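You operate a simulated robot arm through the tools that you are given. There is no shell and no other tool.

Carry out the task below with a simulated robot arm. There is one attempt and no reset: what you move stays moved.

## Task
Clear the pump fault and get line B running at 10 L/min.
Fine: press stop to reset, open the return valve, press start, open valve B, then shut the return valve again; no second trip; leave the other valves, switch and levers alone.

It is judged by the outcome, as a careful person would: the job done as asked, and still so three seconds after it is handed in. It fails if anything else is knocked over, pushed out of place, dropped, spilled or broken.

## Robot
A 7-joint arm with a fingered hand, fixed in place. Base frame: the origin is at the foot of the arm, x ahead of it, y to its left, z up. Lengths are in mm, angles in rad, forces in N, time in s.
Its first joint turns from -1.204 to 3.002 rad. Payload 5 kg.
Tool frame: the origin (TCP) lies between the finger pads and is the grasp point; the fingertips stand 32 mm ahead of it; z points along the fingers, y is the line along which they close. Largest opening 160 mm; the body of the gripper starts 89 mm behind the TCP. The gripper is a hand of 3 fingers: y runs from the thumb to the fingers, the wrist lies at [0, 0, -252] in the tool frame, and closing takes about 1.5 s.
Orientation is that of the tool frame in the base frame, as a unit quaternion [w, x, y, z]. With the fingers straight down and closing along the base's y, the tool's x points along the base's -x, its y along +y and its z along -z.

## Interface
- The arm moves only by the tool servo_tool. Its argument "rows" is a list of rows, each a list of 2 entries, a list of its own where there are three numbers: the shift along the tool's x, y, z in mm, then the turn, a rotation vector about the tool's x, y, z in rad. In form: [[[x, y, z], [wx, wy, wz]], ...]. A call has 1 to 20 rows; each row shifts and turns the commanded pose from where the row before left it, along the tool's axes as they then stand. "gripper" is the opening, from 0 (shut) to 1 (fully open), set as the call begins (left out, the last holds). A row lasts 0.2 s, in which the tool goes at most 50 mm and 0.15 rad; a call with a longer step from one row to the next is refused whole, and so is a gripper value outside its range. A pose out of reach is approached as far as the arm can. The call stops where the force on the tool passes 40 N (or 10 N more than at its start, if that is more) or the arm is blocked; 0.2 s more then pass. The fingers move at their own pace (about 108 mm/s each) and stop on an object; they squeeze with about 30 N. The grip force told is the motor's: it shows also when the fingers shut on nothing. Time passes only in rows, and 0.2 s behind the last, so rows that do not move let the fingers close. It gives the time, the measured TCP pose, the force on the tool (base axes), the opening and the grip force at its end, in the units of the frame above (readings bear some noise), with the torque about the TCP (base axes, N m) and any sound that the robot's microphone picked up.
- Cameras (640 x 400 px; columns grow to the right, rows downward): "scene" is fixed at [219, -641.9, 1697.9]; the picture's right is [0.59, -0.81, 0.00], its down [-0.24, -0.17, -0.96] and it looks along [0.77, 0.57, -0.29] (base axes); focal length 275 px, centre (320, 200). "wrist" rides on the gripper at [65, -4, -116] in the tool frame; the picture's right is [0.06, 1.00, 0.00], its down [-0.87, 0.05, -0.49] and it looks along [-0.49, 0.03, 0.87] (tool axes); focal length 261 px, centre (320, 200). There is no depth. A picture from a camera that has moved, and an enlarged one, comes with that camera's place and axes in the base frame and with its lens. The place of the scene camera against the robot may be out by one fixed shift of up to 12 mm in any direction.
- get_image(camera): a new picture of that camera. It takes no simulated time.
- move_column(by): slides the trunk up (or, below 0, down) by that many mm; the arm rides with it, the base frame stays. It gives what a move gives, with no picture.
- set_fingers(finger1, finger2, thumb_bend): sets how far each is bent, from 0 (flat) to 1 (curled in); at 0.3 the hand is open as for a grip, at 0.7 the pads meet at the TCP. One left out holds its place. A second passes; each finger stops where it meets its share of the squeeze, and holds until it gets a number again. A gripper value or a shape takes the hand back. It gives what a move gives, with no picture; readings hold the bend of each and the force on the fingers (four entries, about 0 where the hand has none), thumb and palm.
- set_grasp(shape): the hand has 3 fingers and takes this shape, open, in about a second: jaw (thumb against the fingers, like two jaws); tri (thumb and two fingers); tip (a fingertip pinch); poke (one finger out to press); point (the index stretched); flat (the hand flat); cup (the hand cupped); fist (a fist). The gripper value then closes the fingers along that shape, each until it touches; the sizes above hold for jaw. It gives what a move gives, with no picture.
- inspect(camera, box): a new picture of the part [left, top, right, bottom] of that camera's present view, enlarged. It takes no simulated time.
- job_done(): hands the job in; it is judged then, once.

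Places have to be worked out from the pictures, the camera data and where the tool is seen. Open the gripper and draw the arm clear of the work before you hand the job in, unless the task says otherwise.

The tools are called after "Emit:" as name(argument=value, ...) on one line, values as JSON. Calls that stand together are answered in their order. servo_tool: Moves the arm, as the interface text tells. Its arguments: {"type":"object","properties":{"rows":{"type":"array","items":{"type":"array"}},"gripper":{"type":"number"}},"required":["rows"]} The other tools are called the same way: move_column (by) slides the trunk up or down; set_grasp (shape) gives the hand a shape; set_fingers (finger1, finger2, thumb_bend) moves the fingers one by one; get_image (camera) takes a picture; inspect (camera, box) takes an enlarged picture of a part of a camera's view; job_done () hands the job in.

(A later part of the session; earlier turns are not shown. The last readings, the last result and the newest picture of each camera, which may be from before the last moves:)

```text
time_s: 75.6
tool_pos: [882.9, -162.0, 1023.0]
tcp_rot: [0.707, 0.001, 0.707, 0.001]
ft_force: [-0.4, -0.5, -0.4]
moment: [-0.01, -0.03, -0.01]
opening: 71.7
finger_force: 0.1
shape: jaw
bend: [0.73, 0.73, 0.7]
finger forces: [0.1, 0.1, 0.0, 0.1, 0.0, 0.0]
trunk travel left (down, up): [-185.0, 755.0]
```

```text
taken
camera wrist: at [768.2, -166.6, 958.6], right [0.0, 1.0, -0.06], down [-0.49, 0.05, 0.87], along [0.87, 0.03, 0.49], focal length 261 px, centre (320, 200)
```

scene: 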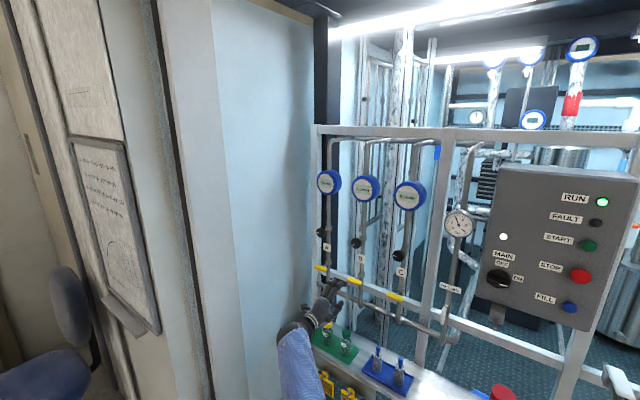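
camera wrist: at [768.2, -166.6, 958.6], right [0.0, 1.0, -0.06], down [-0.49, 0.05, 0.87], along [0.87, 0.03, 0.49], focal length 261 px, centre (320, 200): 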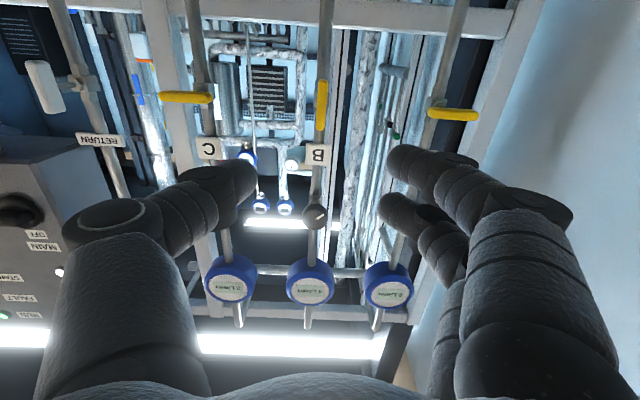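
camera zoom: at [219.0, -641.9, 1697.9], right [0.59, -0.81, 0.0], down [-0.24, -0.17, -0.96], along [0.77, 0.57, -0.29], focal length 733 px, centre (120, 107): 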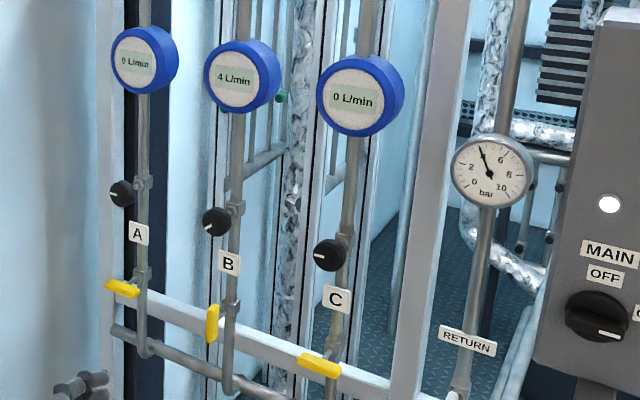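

Valve B is open. I raise the tool 150 mm, move over to the return valve (y≈-522), and lower the trunk by 150 mm to get back the posture that worked there.

Emit:
servo_tool(rows=[[[-37.5, 0, 0], [0, 0, 0]], [[-37.5, 0, 0], [0, 0, 0]], [[-37.5, 0, 0], [0, 0, 0]], [[-37.5, 0, 0], [0, 0, 0]], [[0, -40, 0], [0, 0, 0]], [[0, -40, 0], [0, 0, 0]], [[0, -40, 0], [0, 0, 0]], [[0, -40, 0], [0, 0, 0]], [[0, -40, 0], [0, 0, 0]], [[0, -40, 0], [0, 0, 0]], [[0, -40, 0], [0, 0, 0]], [[0, -40, 0], [0, 0, 0]], [[0, -40, 0], [0, 0, 0]]])

Emit:
move_column(by=-150)

Emit:
get_image(camera="wrist")

Emit:
get_image(camera="scene")

```text
time_s: 78.4
tool_pos: [884.1, -522.5, 1174.3]
tcp_rot: [0.707, 0.0, 0.707, 0.001]
ft_force: [0.2, 0.1, 0.5]
moment: [-0.02, -0.03, 0.01]
opening: 71.4
finger_force: 0.0
shape: jaw
bend: [0.73, 0.73, 0.7]
finger forces: [0.0, 0.0, 0.1, 0.1, 0.1, 0.0]
trunk travel left (down, up): [-185.0, 755.0]
```

```text
time_s: 80.2
tool_pos: [884.2, -522.0, 1024.4]
tcp_rot: [0.707, 0.0, 0.707, 0.001]
ft_force: [0.5, 0.4, 0.2]
moment: [0.0, 0.02, -0.03]
opening: 71.6
finger_force: 0.1
shape: jaw
bend: [0.73, 0.73, 0.7]
finger forces: [0.1, 0.1, 0.0, 0.0, 0.0, 0.0]
trunk travel left (down, up): [-35.0, 905.0]
```

```text
taken
camera wrist: at [768.0, -526.5, 959.7], right [0.0, 1.0, -0.06], down [-0.49, 0.05, 0.87], along [0.87, 0.03, 0.49], focal length 261 px, centre (320, 200)
```

wrist: 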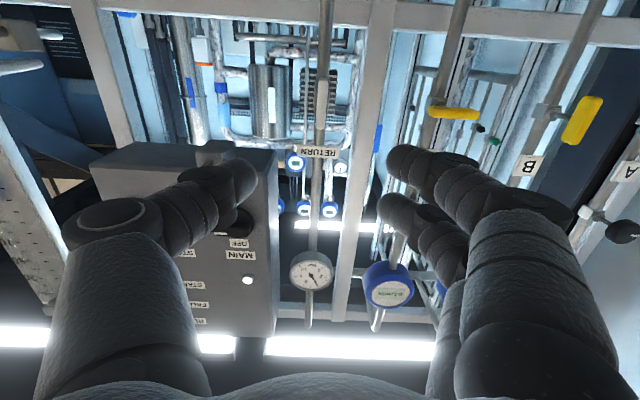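

```text
taken
```

scene: 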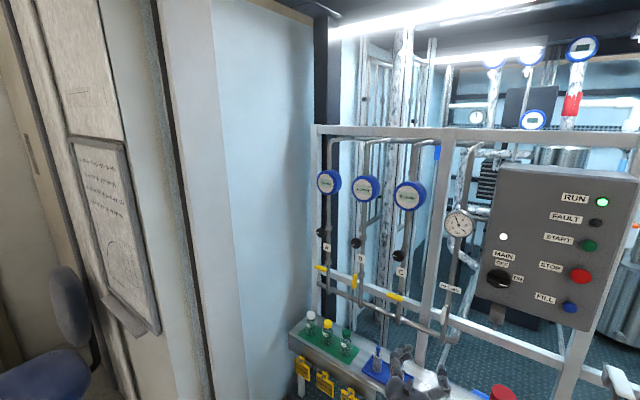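

I enlarge the upright return lever to check its position.

Emit:
inspect(camera="wrist", box=[250, 50, 390, 140])

```text
4.44 times, centred on (320, 95) of wrist
camera zoom: at [768.0, -526.5, 959.7], right [0.0, 1.0, -0.06], down [-0.49, 0.05, 0.87], along [0.87, 0.03, 0.49], focal length 1158 px, centre (320, 667)
```

zoom: 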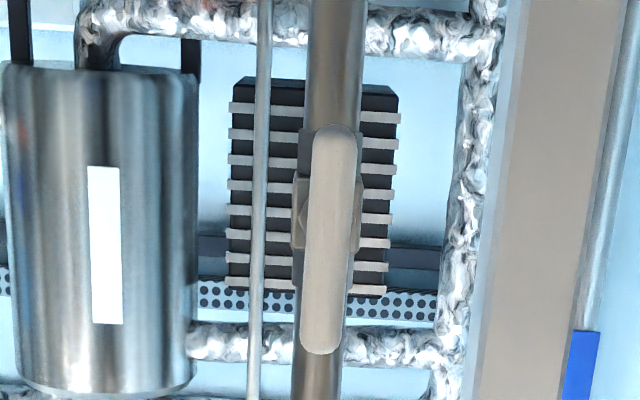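

The lever is at about (1120, -520.5, 1019). I advance to x≈1112 with the open jaws on either side of it.

Emit:
servo_tool(rows=[[[1, 0.5, 40], [0, 0, 0]], [[1, 0.5, 40], [0, 0, 0]], [[1, 0.5, 40], [0, 0, 0]], [[1, 0, 36], [0, 0, 0]], [[0, 0, 20], [0, 0, 0]], [[0, 0, 15], [0, 0, 0]]])

Emit:
get_image(camera="wrist")

```text
time_s: 81.6
tool_pos: [1074.9, -521.7, 1019.5]
tcp_rot: [0.707, 0.0, 0.707, 0.0]
ft_force: [-0.3, -0.3, 0.3]
moment: [-0.04, -0.01, -0.02]
opening: 71.4
finger_force: 0.0
shape: jaw
bend: [0.73, 0.73, 0.7]
finger forces: [0.1, 0.1, 0.0, 0.0, 0.0, 0.0]
trunk travel left (down, up): [-35.0, 905.0]
```

```text
taken
camera wrist: at [959.7, -526.6, 954.8], right [0.0, 1.0, -0.06], down [-0.49, 0.05, 0.87], along [0.87, 0.03, 0.49], focal length 261 px, centre (320, 200)
```

wrist: 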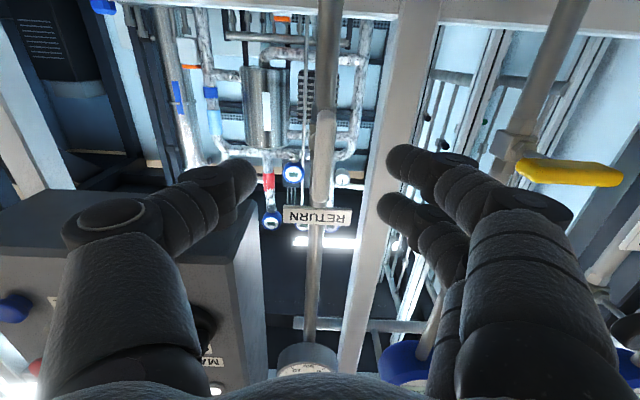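

Lever centred between the jaws laterally. I go the remaining 37 mm and close on it.

Emit:
servo_tool(rows=[[[0, 0, 13], [0, 0, 0]], [[0, 0, 12], [0, 0, 0]], [[0, 0, 12], [0, 0, 0]]])

Emit:
get_image(camera="wrist")

Emit:
inspect(camera="scene", box=[400, 240, 500, 340])

```text
time_s: 82.4
tool_pos: [1111.5, -522.1, 1017.7]
tcp_rot: [0.707, 0.001, 0.707, -0.001]
ft_force: [-0.6, -0.2, -0.6]
moment: [0.03, 0.02, 0.02]
opening: 71.8
finger_force: 0.0
shape: jaw
bend: [0.73, 0.73, 0.7]
finger forces: [0.0, 0.0, 0.1, 0.1, 0.0, 0.0]
trunk travel left (down, up): [-35.0, 905.0]
```

```text
taken
camera wrist: at [996.1, -526.4, 953.8], right [0.0, 1.0, -0.06], down [-0.49, 0.05, 0.87], along [0.87, 0.03, 0.49], focal length 261 px, centre (320, 200)
```

wrist: 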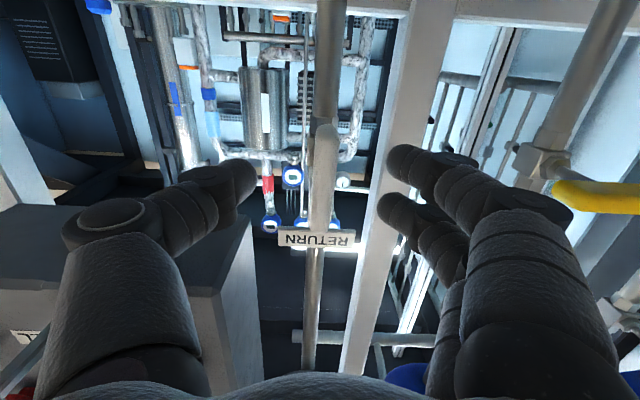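

```text
4.00 times, centred on (450, 290) of scene
camera zoom: at [219.0, -641.9, 1697.9], right [0.59, -0.81, 0.0], down [-0.24, -0.17, -0.96], along [0.77, 0.57, -0.29], focal length 1100 px, centre (-200, -160)
```

zoom: 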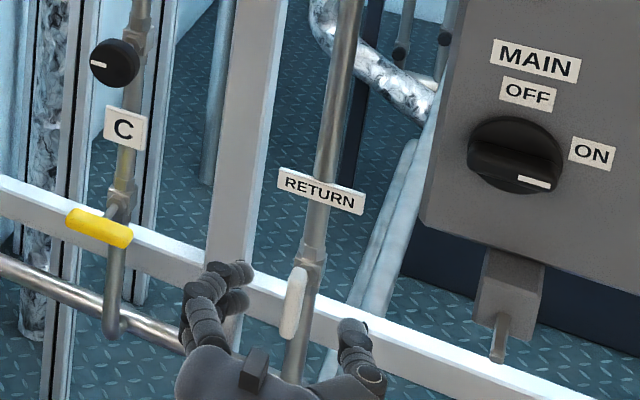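

Well placed; I close on the lever.

Emit:
servo_tool(rows=[[[-1, 0, 0], [0, 0, 0]], [[0, 0, 0], [0, 0, 0]], [[0, 0, 0], [0, 0, 0]], [[0, 0, 0], [0, 0, 0]], [[0, 0, 0], [0, 0, 0]], [[0, 0, 0], [0, 0, 0]]], gripper=0.05)

Emit:
get_image(camera="wrist")

```text
time_s: 83.8
tool_pos: [1111.3, -521.6, 1020.9]
tcp_rot: [0.707, 0.0, 0.707, 0.001]
ft_force: [5.6, 1.2, 1.8]
moment: [0.03, -0.05, 0.09]
opening: 7.7
finger_force: 29.7
shape: jaw
bend: [0.71, 0.71, 0.7]
finger forces: [13.3, 13.4, 0.1, 0.0, 25.9, 0.1]
trunk travel left (down, up): [-35.0, 905.0]
```

```text
taken
camera wrist: at [996.4, -525.3, 955.6], right [0.0, 1.0, -0.06], down [-0.49, 0.05, 0.87], along [0.87, 0.03, 0.49], focal length 261 px, centre (320, 200)
```

wrist: 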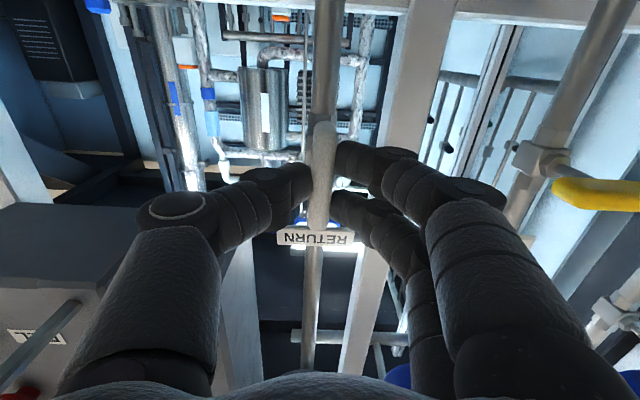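

Gripped. I turn clockwise (positive) in two parts, first to about 45°, watching force, flow and pressure.

Emit:
servo_tool(rows=[[[0, 0, 0], [0, 0, 0.11]], [[0, 0, 0], [0, 0, 0.11]], [[0, 0, 0], [0, 0, 0.11]], [[0, 0, 0], [0, 0, 0.11]], [[0, 0, 0], [0, 0, 0.11]], [[0, 0, 0], [0, 0, 0.11]], [[0, 0, 0], [0, 0, 0.11]]])

Emit:
inspect(camera="scene", box=[310, 160, 480, 310])

Emit:
get_image(camera="wrist")

```text
time_s: 85.4
tool_pos: [1112.4, -520.9, 1020.0]
tcp_rot: [0.655, 0.267, 0.655, 0.266]
ft_force: [3.5, -2.0, -3.6]
moment: [-0.03, 0.06, -0.05]
opening: 7.6
finger_force: 30.5
shape: jaw
bend: [0.71, 0.71, 0.7]
finger forces: [12.9, 13.0, 0.0, 0.1, 29.9, 0.0]
trunk travel left (down, up): [-35.0, 905.0]
```

```text
2.67 times, centred on (395, 235) of scene
camera zoom: at [219.0, -641.9, 1697.9], right [0.59, -0.81, 0.0], down [-0.24, -0.17, -0.96], along [0.77, 0.57, -0.29], focal length 733 px, centre (120, 107)
```

zoom: 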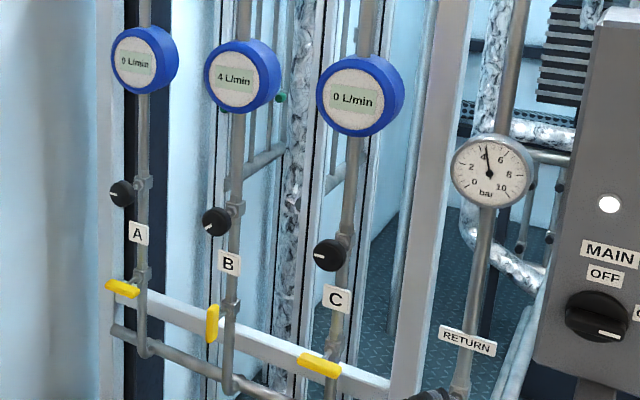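

```text
taken
camera wrist: at [996.5, -478.6, 971.1], right [0.0, 0.76, 0.65], down [-0.49, -0.57, 0.66], along [0.87, -0.32, 0.37], focal length 261 px, centre (320, 200)
```

wrist: 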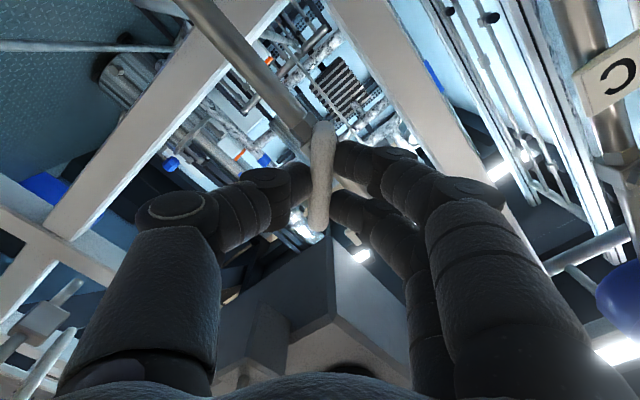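

Smooth; pressure about 5 bar, flow B 4. I turn further to about 70° and check the gauges again.

Emit:
servo_tool(rows=[[[0, 0, 0], [0, 0, 0.09]], [[0, 0, 0], [0, 0, 0.09]], [[0, 0, 0], [0, 0, 0.09]], [[0, 0, 0], [0, 0, 0.09]], [[0, 0, 0], [0, 0, 0.09]]])

Emit:
inspect(camera="scene", box=[310, 160, 480, 310])

Emit:
inspect(camera="scene", box=[420, 180, 520, 260])

```text
time_s: 86.6
tool_pos: [1112.8, -519.5, 1020.3]
tcp_rot: [0.579, 0.407, 0.579, 0.406]
ft_force: [-7.4, 2.2, -12.5]
moment: [-0.04, 0.24, 0.03]
opening: 7.2
finger_force: 30.0
shape: jaw
bend: [0.71, 0.71, 0.7]
finger forces: [12.5, 12.7, 0.0, 0.0, 35.1, 0.0]
trunk travel left (down, up): [-35.0, 905.0]
```

```text
2.67 times, centred on (395, 235) of scene
camera zoom: at [219.0, -641.9, 1697.9], right [0.59, -0.81, 0.0], down [-0.24, -0.17, -0.96], along [0.77, 0.57, -0.29], focal length 733 px, centre (120, 107)
```

zoom: 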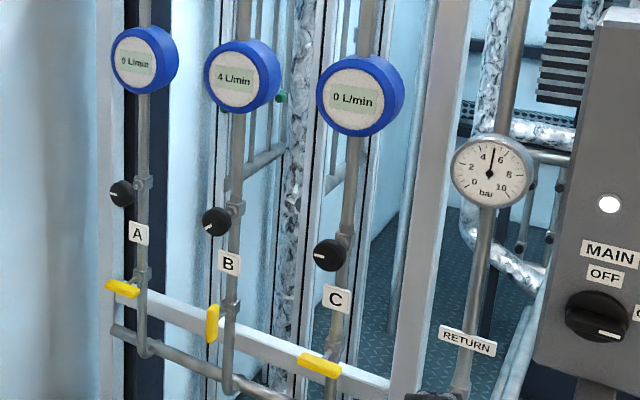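

```text
5.00 times, centred on (470, 220) of scene
camera zoom: at [219.0, -641.9, 1697.9], right [0.59, -0.81, 0.0], down [-0.24, -0.17, -0.96], along [0.77, 0.57, -0.29], focal length 1375 px, centre (-430, 100)
```

zoom: 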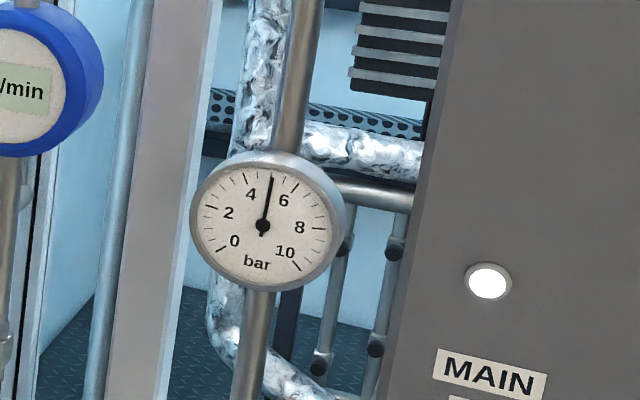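

Pressure is about 5.3 bar and flow B still 4 L/min. To guard against a trip I close the rest in small steps with pauses, relaxing the -12 N in z as I go.

Emit:
servo_tool(rows=[[[0.7, -1.9, 0], [0, 0, 0.05]], [[0, 0, 0], [0, 0, 0.05]], [[0, 0, 0], [0, 0, 0]], [[0, 0, 0], [0, 0, 0]], [[0, 0, 0], [0, 0, 0]]])

Emit:
inspect(camera="scene", box=[310, 160, 480, 260])

Emit:
inspect(camera="scene", box=[420, 180, 520, 260])

```text
time_s: 87.8
tool_pos: [1112.0, -520.8, 1019.6]
tcp_rot: [0.559, 0.434, 0.558, 0.434]
ft_force: [0.9, 2.2, -1.1]
moment: [-0.02, -0.01, 0.04]
opening: 7.5
finger_force: 30.1
shape: jaw
bend: [0.71, 0.71, 0.7]
finger forces: [15.0, 14.3, 0.1, 0.0, 29.7, 0.1]
trunk travel left (down, up): [-35.0, 905.0]
```

```text
3.76 times, centred on (395, 210) of scene
camera zoom: at [219.0, -641.9, 1697.9], right [0.59, -0.81, 0.0], down [-0.24, -0.17, -0.96], along [0.77, 0.57, -0.29], focal length 1035 px, centre (38, 162)
```

zoom: 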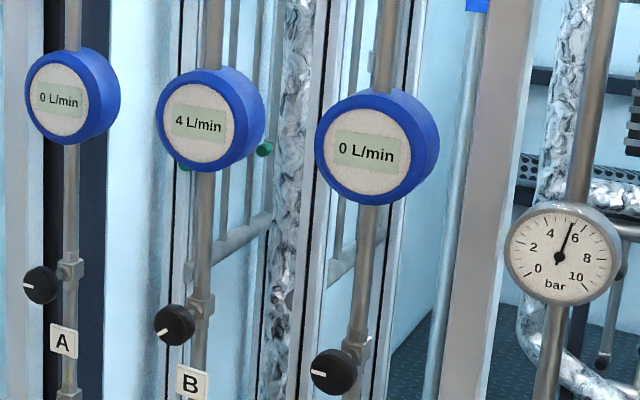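

```text
5.00 times, centred on (470, 220) of scene
camera zoom: at [219.0, -641.9, 1697.9], right [0.59, -0.81, 0.0], down [-0.24, -0.17, -0.96], along [0.77, 0.57, -0.29], focal length 1375 px, centre (-430, 100)
```

zoom: 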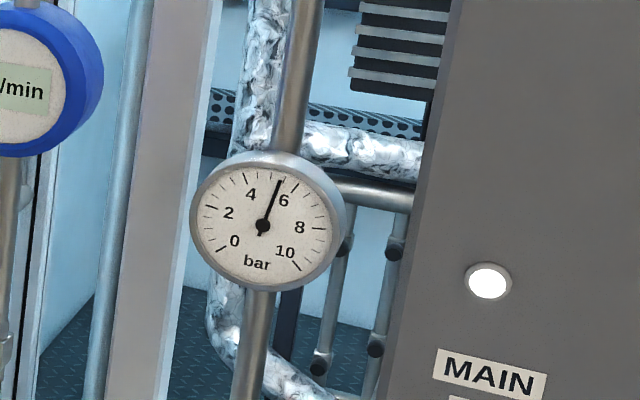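

Flow B stays at 4 L/min while pressure climbs to about 5.7 bar. So B's own trim knob throttles the line, and shutting the return now could trip the pump. I turn the return handle back fully open first, then open B's knob.

Emit:
servo_tool(rows=[[[-0.7, 1.9, 0], [0, 0, -0.11]], [[0, 0, 0], [0, 0, -0.11]], [[0, 0, 0], [0, 0, -0.11]], [[0, 0, 0], [0, 0, -0.11]], [[0, 0, 0], [0, 0, -0.11]], [[0, 0, 0], [0, 0, -0.11]], [[0, 0, 0], [0, 0, -0.11]], [[0, 0, 0], [0, 0, -0.11]], [[0, 0, 0], [0, 0, -0.11]], [[0, 0, 0], [0, 0, -0.11]], [[0, 0, 0], [0, 0, -0.11]], [[0, 0, 0], [0, 0, -0.11]]])

Emit:
get_image(camera="wrist")

Emit:
inspect(camera="scene", box=[310, 160, 480, 310])

```text
time_s: 90.4
tool_pos: [1111.6, -520.7, 1021.2]
tcp_rot: [0.707, -0.002, 0.707, 0.001]
ft_force: [1.0, 4.8, -3.9]
moment: [0.04, 0.1, 0.1]
opening: 7.3
finger_force: 29.6
shape: jaw
bend: [0.71, 0.71, 0.7]
finger forces: [15.7, 15.5, 0.0, 0.0, 26.9, 0.1]
trunk travel left (down, up): [-35.0, 905.0]
```

```text
taken
camera wrist: at [996.6, -525.2, 955.9], right [0.0, 1.0, -0.06], down [-0.49, 0.05, 0.87], along [0.87, 0.03, 0.49], focal length 261 px, centre (320, 200)
```

wrist: 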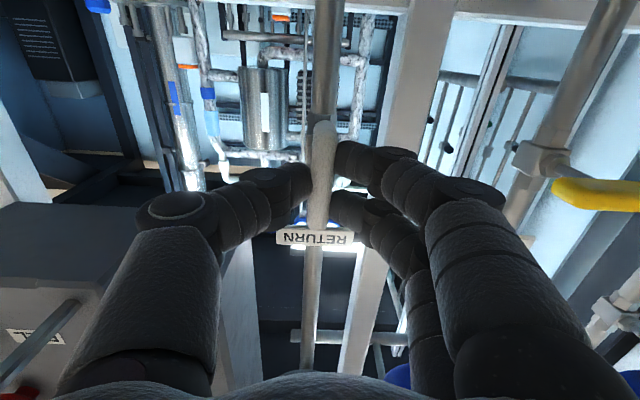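

```text
2.67 times, centred on (395, 235) of scene
camera zoom: at [219.0, -641.9, 1697.9], right [0.59, -0.81, 0.0], down [-0.24, -0.17, -0.96], along [0.77, 0.57, -0.29], focal length 733 px, centre (120, 107)
```

zoom: 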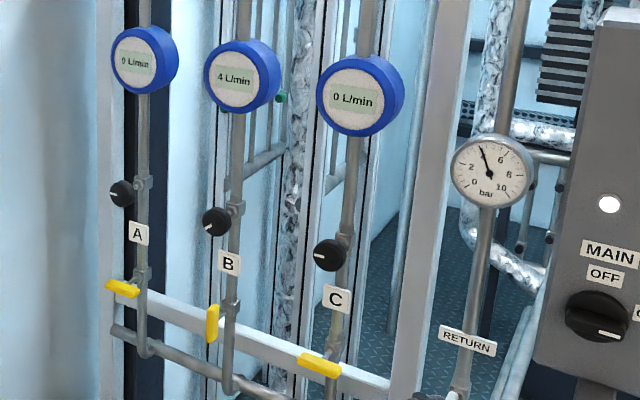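

The return is open again (4.4 bar). I release the handle, draw back, and raise the trunk to work at knob B.

Emit:
servo_tool(rows=[[[0, 0, 0], [0, 0, 0]], [[0, 0, 0], [0, 0, 0]], [[0, 0, 0], [0, 0, 0]], [[0, 0, 0], [0, 0, 0]], [[0, 0, -15], [0, 0, 0]], [[0, 0, -35], [0, 0, 0]], [[0, 0, -45], [0, 0, 0]], [[0, 0, -45], [0, 0, 0]], [[0, 0, -45], [0, 0, 0]], [[0, 0, -45], [0, 0, 0]]], gripper=0.5)

Emit:
move_column(by=250)

Emit:
servo_tool(rows=[[[8, 40, 0], [0, 0, 0]], [[8, 40, 0], [0, 0, 0]], [[8, 40, 0], [0, 0, 0]], [[8, 40, 0], [0, 0, 0]], [[8, 40, 0], [0, 0, 0]], [[8, 40, 0], [0, 0, 0]], [[8, 40, 0], [0, 0, 0]], [[8, 40, 0], [0, 0, 0]], [[8, 40, 0], [0, 0, 0]]])

Emit:
get_image(camera="wrist")

Emit:
get_image(camera="scene")

```text
time_s: 92.6
tool_pos: [883.5, -521.9, 1019.8]
tcp_rot: [0.707, 0.0, 0.707, 0.001]
ft_force: [0.3, -0.4, -0.2]
moment: [-0.05, -0.09, -0.02]
opening: 79.2
finger_force: 0.0
shape: jaw
bend: [0.72, 0.72, 0.7]
finger forces: [0.1, 0.0, 0.0, 0.1, 0.0, 0.1]
trunk travel left (down, up): [-35.0, 905.0]
```

```text
time_s: 95.2
tool_pos: [882.4, -523.0, 1270.6]
tcp_rot: [0.707, 0.0, 0.707, 0.001]
ft_force: [-0.3, -0.6, 0.9]
moment: [0.0, 0.01, -0.02]
opening: 79.3
finger_force: 0.0
shape: jaw
bend: [0.72, 0.72, 0.7]
finger forces: [0.0, 0.0, 0.1, 0.0, 0.0, 0.0]
trunk travel left (down, up): [-285.0, 655.0]
```

```text
time_s: 97.2
tool_pos: [882.9, -162.0, 1197.8]
tcp_rot: [0.707, 0.001, 0.707, 0.001]
ft_force: [-0.3, 0.1, -0.2]
moment: [0.01, 0.04, -0.03]
opening: 79.5
finger_force: 0.1
shape: jaw
bend: [0.72, 0.72, 0.7]
finger forces: [0.0, 0.2, 0.0, 0.0, 0.0, 0.0]
trunk travel left (down, up): [-285.0, 655.0]
```

```text
taken
camera wrist: at [767.3, -166.6, 1132.3], right [0.0, 1.0, -0.06], down [-0.49, 0.05, 0.87], along [0.87, 0.03, 0.49], focal length 261 px, centre (320, 200)
```

wrist: 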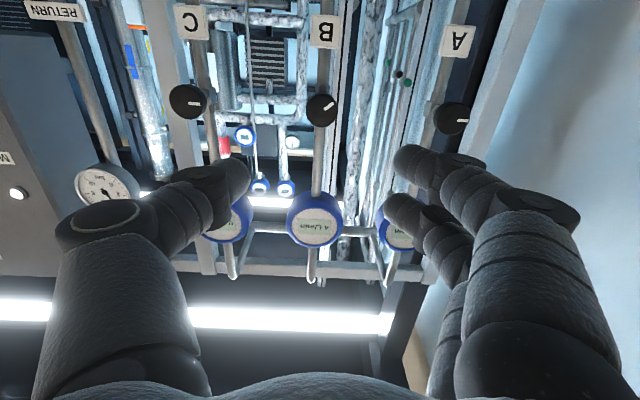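

```text
taken
```

scene: 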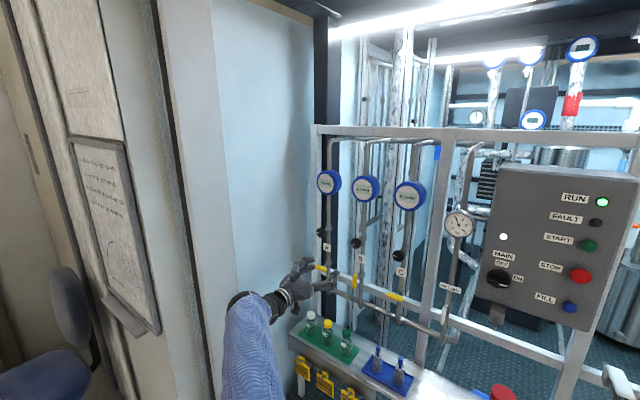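

Emit:
inspect(camera="wrist", box=[150, 60, 500, 260])

Emit:
inspect(camera="wrist", box=[270, 70, 370, 140])

```text
1.83 times, centred on (325, 160) of wrist
camera zoom: at [767.3, -166.6, 1132.3], right [0.0, 1.0, -0.06], down [-0.49, 0.05, 0.87], along [0.87, 0.03, 0.49], focal length 477 px, centre (311, 273)
```

zoom: 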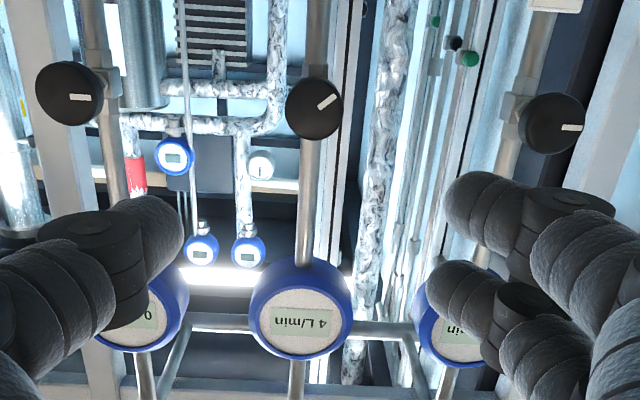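

```text
5.71 times, centred on (320, 105) of wrist
camera zoom: at [767.3, -166.6, 1132.3], right [0.0, 1.0, -0.06], down [-0.49, 0.05, 0.87], along [0.87, 0.03, 0.49], focal length 1489 px, centre (320, 743)
```

zoom: 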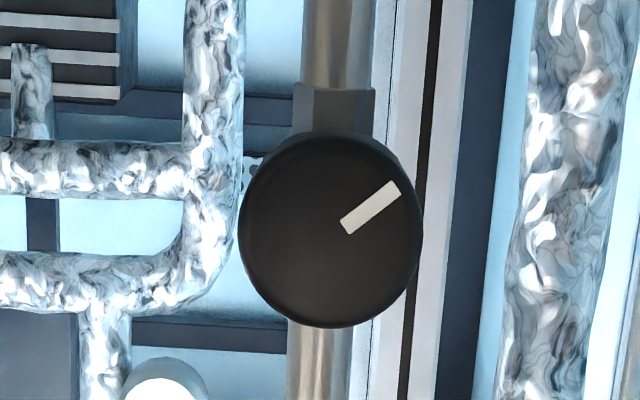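

Knob B (44 mm wide) points left-down, while A and C point straight left. Its face is at about (1135, -162, 1199). I approach to x≈1050 and check again.

Emit:
servo_tool(rows=[[[-0.4, 0, 40], [0, 0, 0]], [[-0.4, 0, 40], [0, 0, 0]], [[-0.4, 0, 40], [0, 0, 0]], [[-0.4, 0, 40], [0, 0, 0]]])

Emit:
get_image(camera="wrist")

Emit:
inspect(camera="scene", box=[310, 160, 440, 290])

```text
time_s: 98.2
tool_pos: [1046.2, -164.5, 1199.6]
tcp_rot: [0.707, 0.001, 0.708, 0.001]
ft_force: [-0.6, -0.9, -1.2]
moment: [-0.02, -0.03, 0.02]
opening: 79.3
finger_force: 0.1
shape: jaw
bend: [0.72, 0.72, 0.7]
finger forces: [0.0, 0.1, 0.0, 0.0, 0.0, 0.0]
trunk travel left (down, up): [-285.0, 655.0]
```

```text
taken
camera wrist: at [929.8, -167.2, 1135.1], right [0.0, 1.0, -0.06], down [-0.49, 0.05, 0.87], along [0.87, 0.03, 0.49], focal length 261 px, centre (320, 200)
```

wrist: 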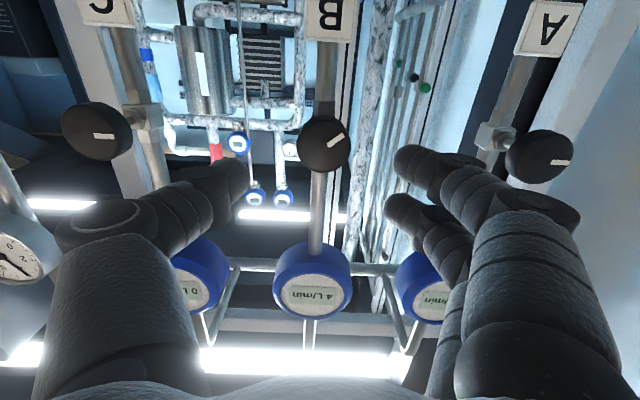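

```text
3.08 times, centred on (375, 225) of scene
camera zoom: at [219.0, -641.9, 1697.9], right [0.59, -0.81, 0.0], down [-0.24, -0.17, -0.96], along [0.77, 0.57, -0.29], focal length 846 px, centre (151, 123)
```

zoom: 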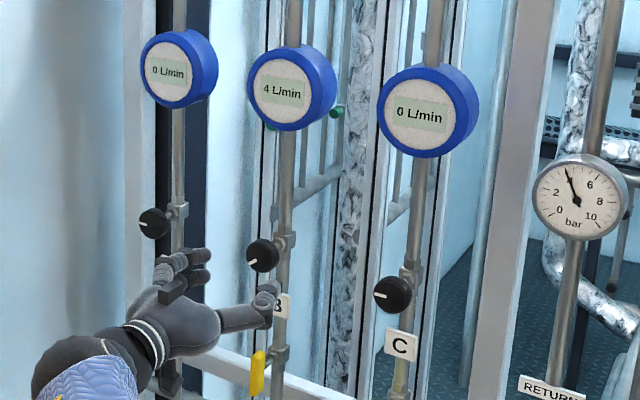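

Knob face triangulates to x≈1137, y≈-160.5, z≈1200. I advance so the fingertips reach about 15 mm past its face (TCP x≈1120).

Emit:
servo_tool(rows=[[[0, 1.5, 20], [0, 0, 0]], [[0, 1.5, 20], [0, 0, 0]], [[0, 0, 15], [0, 0, 0]], [[0, 0, 10], [0, 0, 0]], [[0, 0, 8], [0, 0, 0]]])

Emit:
get_image(camera="wrist")

Emit:
inspect(camera="scene", box=[320, 200, 420, 280])

```text
time_s: 99.4
tool_pos: [1117.2, -161.1, 1201.3]
tcp_rot: [0.707, 0.0, 0.707, 0.001]
ft_force: [-0.2, -0.2, -0.4]
moment: [0.01, 0.01, 0.02]
opening: 79.6
finger_force: 0.1
shape: jaw
bend: [0.72, 0.72, 0.7]
finger forces: [0.1, 0.1, 0.1, 0.1, 0.1, 0.1]
trunk travel left (down, up): [-285.0, 655.0]
```

```text
taken
camera wrist: at [1001.4, -164.8, 1135.8], right [0.0, 1.0, -0.06], down [-0.49, 0.05, 0.87], along [0.87, 0.03, 0.49], focal length 261 px, centre (320, 200)
```

wrist: 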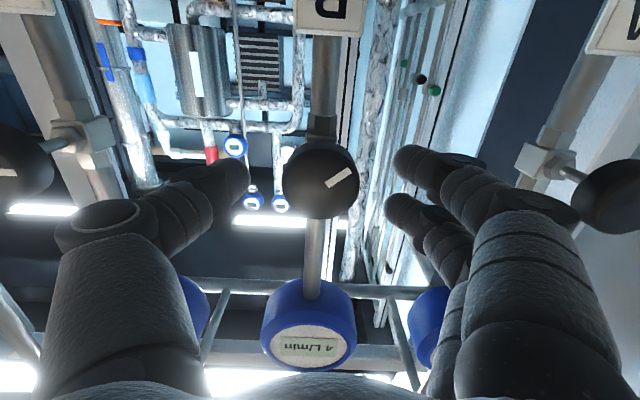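

```text
5.00 times, centred on (370, 240) of scene
camera zoom: at [219.0, -641.9, 1697.9], right [0.59, -0.81, 0.0], down [-0.24, -0.17, -0.96], along [0.77, 0.57, -0.29], focal length 1375 px, centre (70, 0)
```

zoom: 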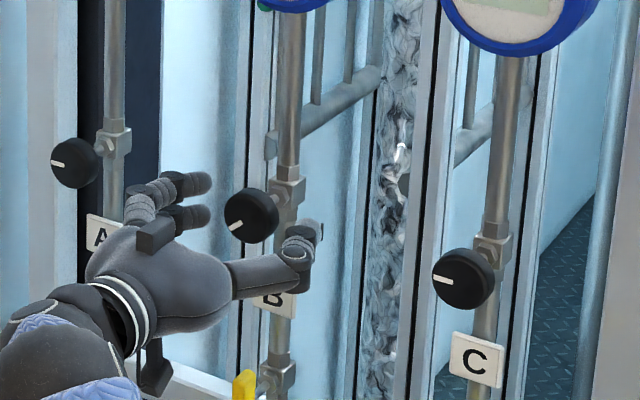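

Centred on the knob. I go 9 mm deeper and close gently on it.

Emit:
servo_tool(rows=[[[0, 0, 5], [0, 0, 0]], [[0, 0, 4], [0, 0, 0]]])

Emit:
servo_tool(rows=[[[0, 0, 0], [0, 0, 0]], [[0, 0, 0], [0, 0, 0]], [[0, 0, 0], [0, 0, 0]], [[0, 0, 0], [0, 0, 0]], [[0, 0, 0], [0, 0, 0]]], gripper=0.2)

Emit:
get_image(camera="wrist")

Emit:
inspect(camera="scene", box=[310, 160, 480, 260])

```text
time_s: 100.0
tool_pos: [1123.1, -164.1, 1199.6]
tcp_rot: [0.707, 0.001, 0.707, 0.003]
ft_force: [0.7, -0.3, -0.2]
moment: [0.02, 0.0, 0.01]
opening: 79.6
finger_force: 0.0
shape: jaw
bend: [0.72, 0.72, 0.7]
finger forces: [0.0, 0.1, 0.0, 0.0, 0.1, 0.1]
out of reach, approached as far as the arm can: row 1
trunk travel left (down, up): [-285.0, 655.0]
```

```text
time_s: 101.2
tool_pos: [1121.8, -163.0, 1198.8]
tcp_rot: [0.707, 0.0, 0.707, 0.001]
ft_force: [3.5, 1.6, 1.2]
moment: [-0.03, -0.07, 0.07]
opening: 33.1
finger_force: 29.9
shape: jaw
bend: [0.73, 0.73, 0.7]
finger forces: [13.0, 14.2, 0.0, 0.1, 26.4, 0.0]
trunk travel left (down, up): [-285.0, 655.0]
```

```text
taken
camera wrist: at [1007.7, -167.2, 1134.6], right [0.0, 1.0, -0.06], down [-0.49, 0.05, 0.87], along [0.87, 0.03, 0.49], focal length 261 px, centre (320, 200)
```

wrist: 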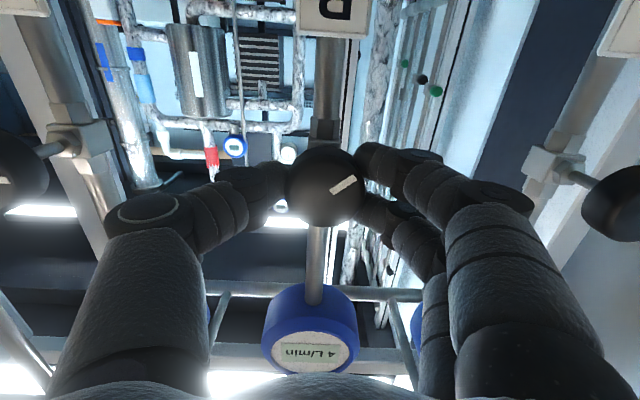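

```text
3.76 times, centred on (395, 210) of scene
camera zoom: at [219.0, -641.9, 1697.9], right [0.59, -0.81, 0.0], down [-0.24, -0.17, -0.96], along [0.77, 0.57, -0.29], focal length 1035 px, centre (38, 162)
```

zoom: 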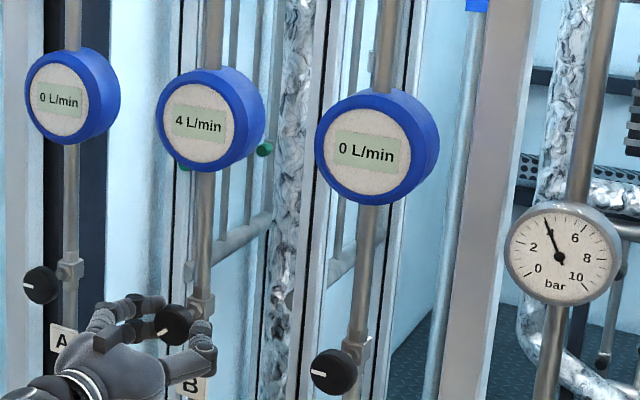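

Gripped on knob B. I turn a little counter-clockwise (0.2 rad) and watch the flow reading.

Emit:
servo_tool(rows=[[[0, 0, 0], [0, 0, -0.1]], [[0, 0, 0], [0, 0, -0.1]], [[0, 0, 0], [0, 0, 0]], [[0, 0, 0], [0, 0, 0]]])

Emit:
get_image(camera="wrist")

Emit:
inspect(camera="scene", box=[310, 160, 480, 260])

```text
time_s: 102.2
tool_pos: [1123.0, -163.7, 1200.1]
tcp_rot: [0.704, -0.07, 0.704, -0.069]
ft_force: [10.7, 1.8, 7.1]
moment: [-0.01, -0.15, 0.09]
opening: 33.2
finger_force: 29.6
shape: jaw
bend: [0.73, 0.73, 0.7]
finger forces: [11.8, 14.8, 0.0, 0.0, 25.9, 0.0]
trunk travel left (down, up): [-285.0, 655.0]
```

```text
taken
camera wrist: at [1007.4, -180.0, 1137.1], right [0.0, 0.97, -0.26], down [-0.49, 0.22, 0.84], along [0.87, 0.13, 0.48], focal length 261 px, centre (320, 200)
```

wrist: 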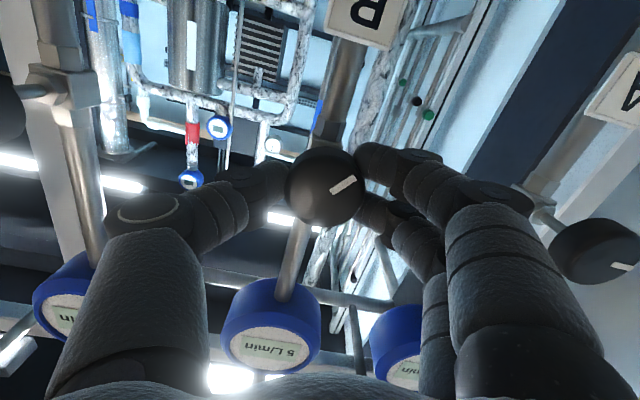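

```text
3.76 times, centred on (395, 210) of scene
camera zoom: at [219.0, -641.9, 1697.9], right [0.59, -0.81, 0.0], down [-0.24, -0.17, -0.96], along [0.77, 0.57, -0.29], focal length 1035 px, centre (38, 162)
```

zoom: 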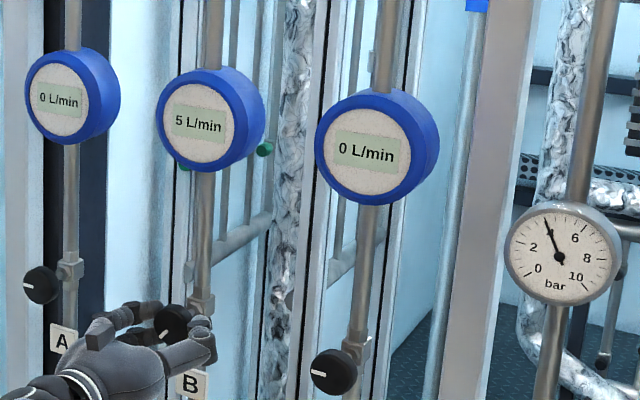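

Flow B rose to 5 L/min, so counter-clockwise opens it. I continue another 0.4 rad.

Emit:
servo_tool(rows=[[[0, 0, 0], [0, 0, -0.1]], [[0, 0, 0], [0, 0, -0.1]], [[0, 0, 0], [0, 0, -0.1]], [[0, 0, 0], [0, 0, -0.1]], [[0, 0, 0], [0, 0, 0]], [[0, 0, 0], [0, 0, 0]]])

Emit:
inspect(camera="scene", box=[310, 160, 480, 260])

Emit:
get_image(camera="wrist")

```text
time_s: 103.6
tool_pos: [1122.5, -161.7, 1200.4]
tcp_rot: [0.676, -0.209, 0.675, -0.209]
ft_force: [16.0, 4.4, 15.5]
moment: [0.03, -0.36, 0.02]
opening: 32.3
finger_force: 30.3
shape: jaw
bend: [0.73, 0.73, 0.7]
finger forces: [10.6, 15.0, 0.1, 0.1, 28.8, 0.1]
trunk travel left (down, up): [-285.0, 655.0]
```

```text
3.76 times, centred on (395, 210) of scene
camera zoom: at [219.0, -641.9, 1697.9], right [0.59, -0.81, 0.0], down [-0.24, -0.17, -0.96], along [0.77, 0.57, -0.29], focal length 1035 px, centre (38, 162)
```

zoom: 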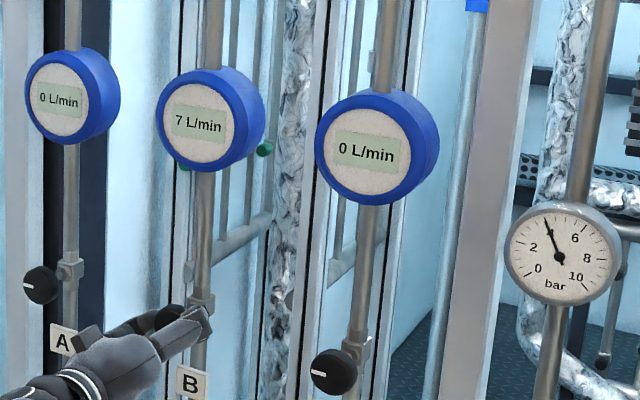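

```text
taken
camera wrist: at [1007.0, -202.7, 1148.9], right [0.0, 0.79, -0.61], down [-0.49, 0.53, 0.69], along [0.87, 0.3, 0.39], focal length 261 px, centre (320, 200)
```

wrist: 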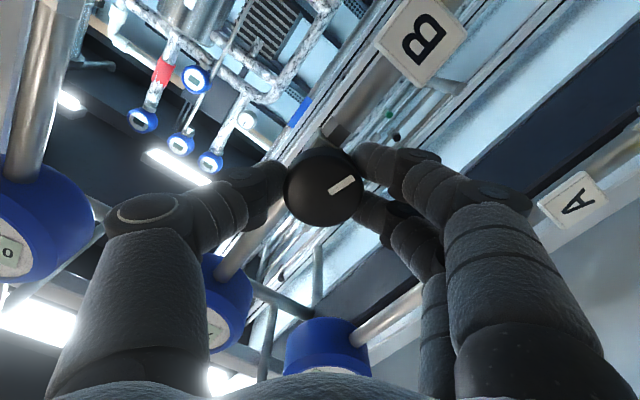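

7 L/min now. I relax the tool upward a little and turn 0.3 rad further.

Emit:
servo_tool(rows=[[[-2.5, -1.7, 0], [0, 0, -0.05]], [[0, 0, 0], [0, 0, -0.1]], [[0, 0, 0], [0, 0, -0.1]], [[0, 0, 0], [0, 0, -0.05]], [[0, 0, 0], [0, 0, 0]], [[0, 0, 0], [0, 0, 0]]])

Emit:
inspect(camera="scene", box=[310, 160, 480, 260])

Emit:
get_image(camera="wrist")

```text
time_s: 105.0
tool_pos: [1122.5, -162.8, 1201.8]
tcp_rot: [0.637, -0.308, 0.637, -0.306]
ft_force: [4.6, 8.7, -0.6]
moment: [0.01, 0.02, 0.21]
opening: 32.1
finger_force: 30.0
shape: jaw
bend: [0.73, 0.73, 0.7]
finger forces: [15.3, 17.8, 0.0, 0.0, 25.6, 0.1]
trunk travel left (down, up): [-285.0, 655.0]
```

```text
3.76 times, centred on (395, 210) of scene
camera zoom: at [219.0, -641.9, 1697.9], right [0.59, -0.81, 0.0], down [-0.24, -0.17, -0.96], along [0.77, 0.57, -0.29], focal length 1035 px, centre (38, 162)
```

zoom: 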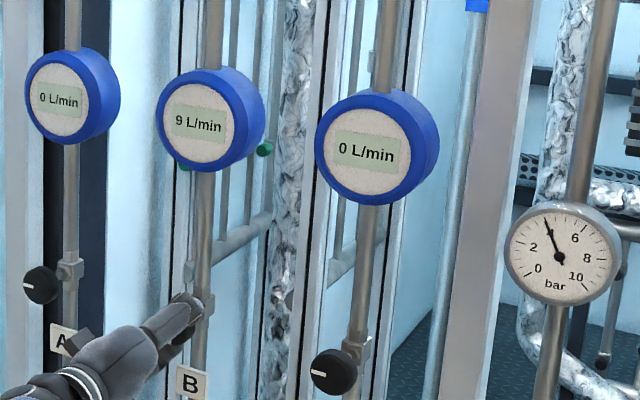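

```text
taken
camera wrist: at [1007.4, -216.4, 1164.7], right [0.0, 0.57, -0.82], down [-0.49, 0.71, 0.5], along [0.87, 0.4, 0.28], focal length 261 px, centre (320, 200)
```

wrist: 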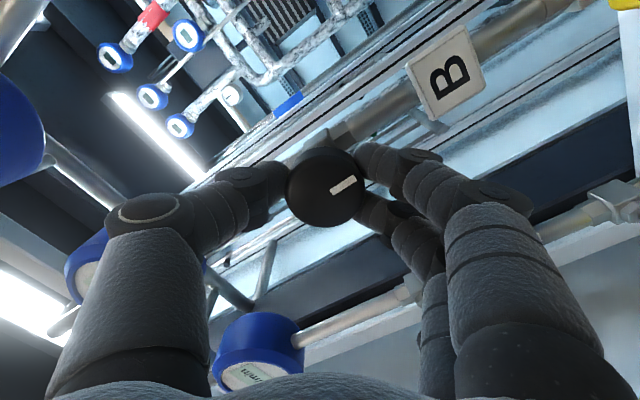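

Line B reads 9 L/min with the return open. I stop here, release the knob, back off, and level the hand; then I'll shut the return and trim as needed.

Emit:
servo_tool(rows=[[[0, 0, 0], [0, 0, 0]], [[0, 0, 0], [0, 0, 0]], [[0, 0, 0], [0, 0, 0]], [[0, 0, -10], [0, 0, 0]], [[0, 0, -30], [0, 0, 0]], [[0, 0, -45], [0, 0, 0]], [[0, 0, -45], [0, 0, 0]], [[0, 0, -45], [0, 0, 0]], [[0, 0, -45], [0, 0, 0]], [[0, 0, -18], [0, 0, 0]], [[0, 0, 0], [0, 0, 0.13]], [[0, 0, 0], [0, 0, 0.13]], [[0, 0, 0], [0, 0, 0.13]], [[0, 0, 0], [0, 0, 0.13]], [[0, 0, 0], [0, 0, 0.13]], [[0, 0, 0], [0, 0, 0.13]], [[0, 0, 0], [0, 0, 0.12]]], gripper=0.5)

Emit:
inspect(camera="scene", box=[310, 160, 480, 310])

Emit:
get_image(camera="wrist")

```text
time_s: 108.6
tool_pos: [884.6, -163.8, 1203.3]
tcp_rot: [0.707, 0.002, 0.707, 0.002]
ft_force: [-0.3, -0.4, -0.2]
moment: [0.02, 0.02, 0.0]
opening: 80.0
finger_force: 0.1
shape: jaw
bend: [0.72, 0.72, 0.7]
finger forces: [0.0, 0.0, 0.1, 0.1, 0.1, 0.0]
trunk travel left (down, up): [-285.0, 655.0]
```

```text
2.67 times, centred on (395, 235) of scene
camera zoom: at [219.0, -641.9, 1697.9], right [0.59, -0.81, 0.0], down [-0.24, -0.17, -0.96], along [0.77, 0.57, -0.29], focal length 733 px, centre (120, 107)
```

zoom: 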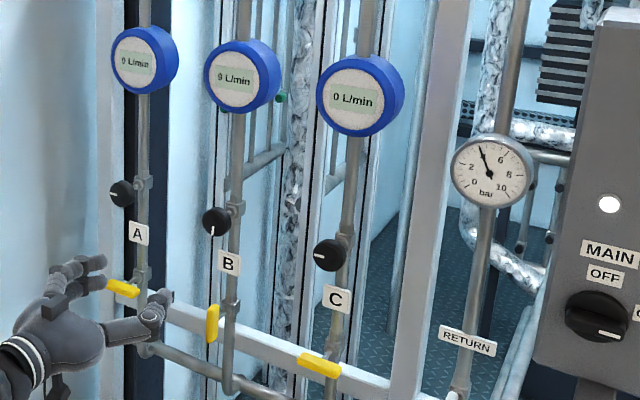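

```text
taken
camera wrist: at [768.7, -167.7, 1138.4], right [0.0, 1.0, -0.06], down [-0.49, 0.05, 0.87], along [0.87, 0.03, 0.49], focal length 261 px, centre (320, 200)
```

wrist: 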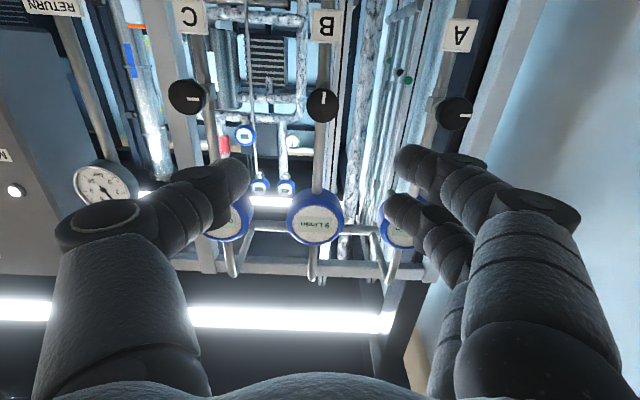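

Line B holds at 9 L/min. I go back to the return handle along the reverse path.

Emit:
servo_tool(rows=[[[-7.5, -39.8, 0], [0, 0, 0]], [[-7.5, -39.8, 0], [0, 0, 0]], [[-7.5, -39.8, 0], [0, 0, 0]], [[-7.5, -39.8, 0], [0, 0, 0]], [[-7.5, -39.8, 0], [0, 0, 0]], [[-7.5, -39.8, 0], [0, 0, 0]], [[-7.5, -39.8, 0], [0, 0, 0]], [[-7.5, -39.8, 0], [0, 0, 0]], [[-7.5, -39.8, 0], [0, 0, 0]]], gripper=0.45)

Emit:
move_column(by=-250)

Emit:
servo_tool(rows=[[[0, 0, 40], [0, 0, 0]], [[0, 0, 40], [0, 0, 0]], [[0, 0, 40], [0, 0, 0]], [[0, 0, 40], [0, 0, 0]], [[0, 0, 20], [0, 0, 0]]])

Emit:
get_image(camera="wrist")

Emit:
inspect(camera="scene", box=[310, 160, 480, 310])

```text
time_s: 110.6
tool_pos: [882.8, -521.8, 1270.2]
tcp_rot: [0.707, 0.0, 0.707, 0.001]
ft_force: [0.1, -0.6, 0.4]
moment: [-0.02, 0.04, 0.01]
opening: 72.5
finger_force: 0.0
shape: jaw
bend: [0.73, 0.73, 0.7]
finger forces: [0.0, 0.0, 0.0, 0.0, 0.1, 0.0]
trunk travel left (down, up): [-285.0, 655.0]
```

```text
time_s: 113.1
tool_pos: [882.2, -520.7, 1019.4]
tcp_rot: [0.707, 0.001, 0.707, 0.002]
ft_force: [-0.1, 0.1, 0.0]
moment: [-0.01, 0.03, 0.0]
opening: 72.3
finger_force: 0.1
shape: jaw
bend: [0.73, 0.73, 0.7]
finger forces: [0.0, 0.0, 0.0, 0.0, 0.0, 0.0]
trunk travel left (down, up): [-35.0, 905.0]
```

```text
time_s: 114.3
tool_pos: [1063.3, -524.1, 1018.7]
tcp_rot: [0.707, 0.003, 0.707, 0.0]
ft_force: [-0.1, -0.6, -0.3]
moment: [-0.01, -0.02, 0.04]
opening: 72.2
finger_force: 0.1
shape: jaw
bend: [0.73, 0.73, 0.7]
finger forces: [0.1, 0.0, 0.0, 0.0, 0.0, 0.1]
trunk travel left (down, up): [-35.0, 905.0]
```

```text
taken
camera wrist: at [947.8, -526.9, 954.1], right [0.0, 1.0, -0.06], down [-0.49, 0.05, 0.87], along [0.87, 0.03, 0.49], focal length 261 px, centre (320, 200)
```

wrist: 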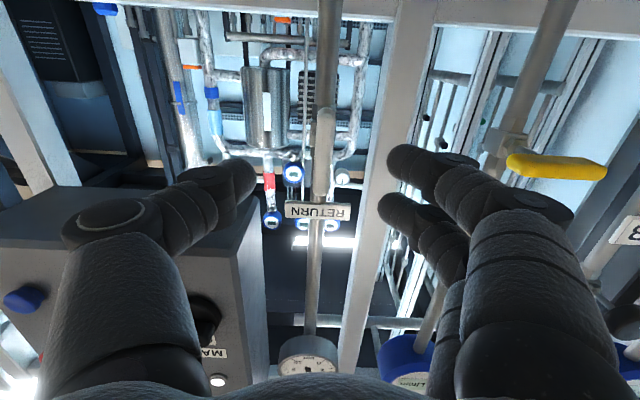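

```text
2.67 times, centred on (395, 235) of scene
camera zoom: at [219.0, -641.9, 1697.9], right [0.59, -0.81, 0.0], down [-0.24, -0.17, -0.96], along [0.77, 0.57, -0.29], focal length 733 px, centre (120, 107)
```

zoom: 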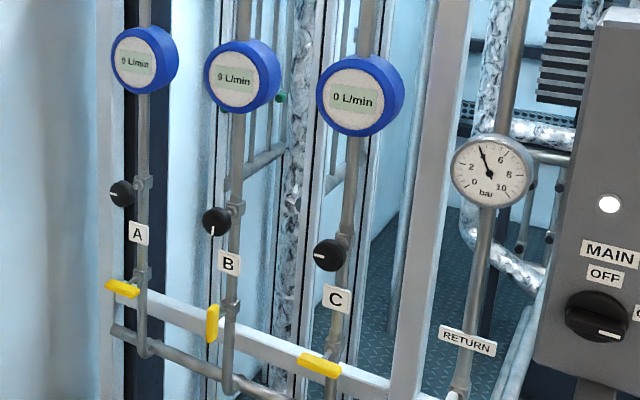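

The return handle is again centred between the jaws. I go the last 48 mm and close on it.

Emit:
servo_tool(rows=[[[-0.5, 0.7, 16], [0, 0, 0]], [[-0.5, 0.6, 16], [0, 0, 0]], [[-0.5, 0, 16], [0, 0, 0]]])

Emit:
get_image(camera="wrist")

Emit:
servo_tool(rows=[[[0, 0, 0], [0, 0, 0]], [[0, 0, 0], [0, 0, 0]], [[0, 0, 0], [0, 0, 0]], [[0, 0, 0], [0, 0, 0]], [[0, 0, 0], [0, 0, 0]], [[0, 0, 0], [0, 0, 0]]], gripper=0.05)

```text
time_s: 115.1
tool_pos: [1111.5, -520.9, 1020.3]
tcp_rot: [0.707, 0.002, 0.707, 0.001]
ft_force: [-1.1, -0.3, -0.1]
moment: [0.01, -0.01, 0.02]
opening: 72.2
finger_force: 0.1
shape: jaw
bend: [0.73, 0.73, 0.7]
finger forces: [0.0, 0.0, 0.1, 0.1, 0.1, 0.0]
trunk travel left (down, up): [-35.0, 905.0]
```

```text
taken
camera wrist: at [995.7, -524.7, 955.4], right [0.0, 1.0, -0.06], down [-0.49, 0.05, 0.87], along [0.87, 0.03, 0.49], focal length 261 px, centre (320, 200)
```

wrist: 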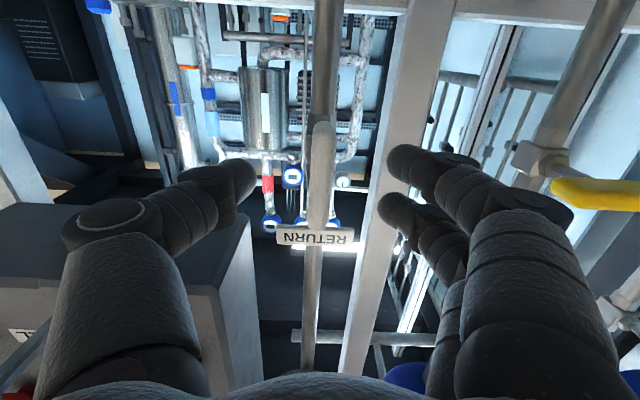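

```text
time_s: 116.5
tool_pos: [1110.9, -520.3, 1020.6]
tcp_rot: [0.707, 0.001, 0.707, 0.002]
ft_force: [6.5, 0.3, 1.9]
moment: [0.02, -0.05, 0.08]
opening: 7.5
finger_force: 30.0
shape: jaw
bend: [0.71, 0.71, 0.7]
finger forces: [13.1, 13.3, 0.0, 0.0, 26.0, 0.0]
trunk travel left (down, up): [-35.0, 905.0]
```

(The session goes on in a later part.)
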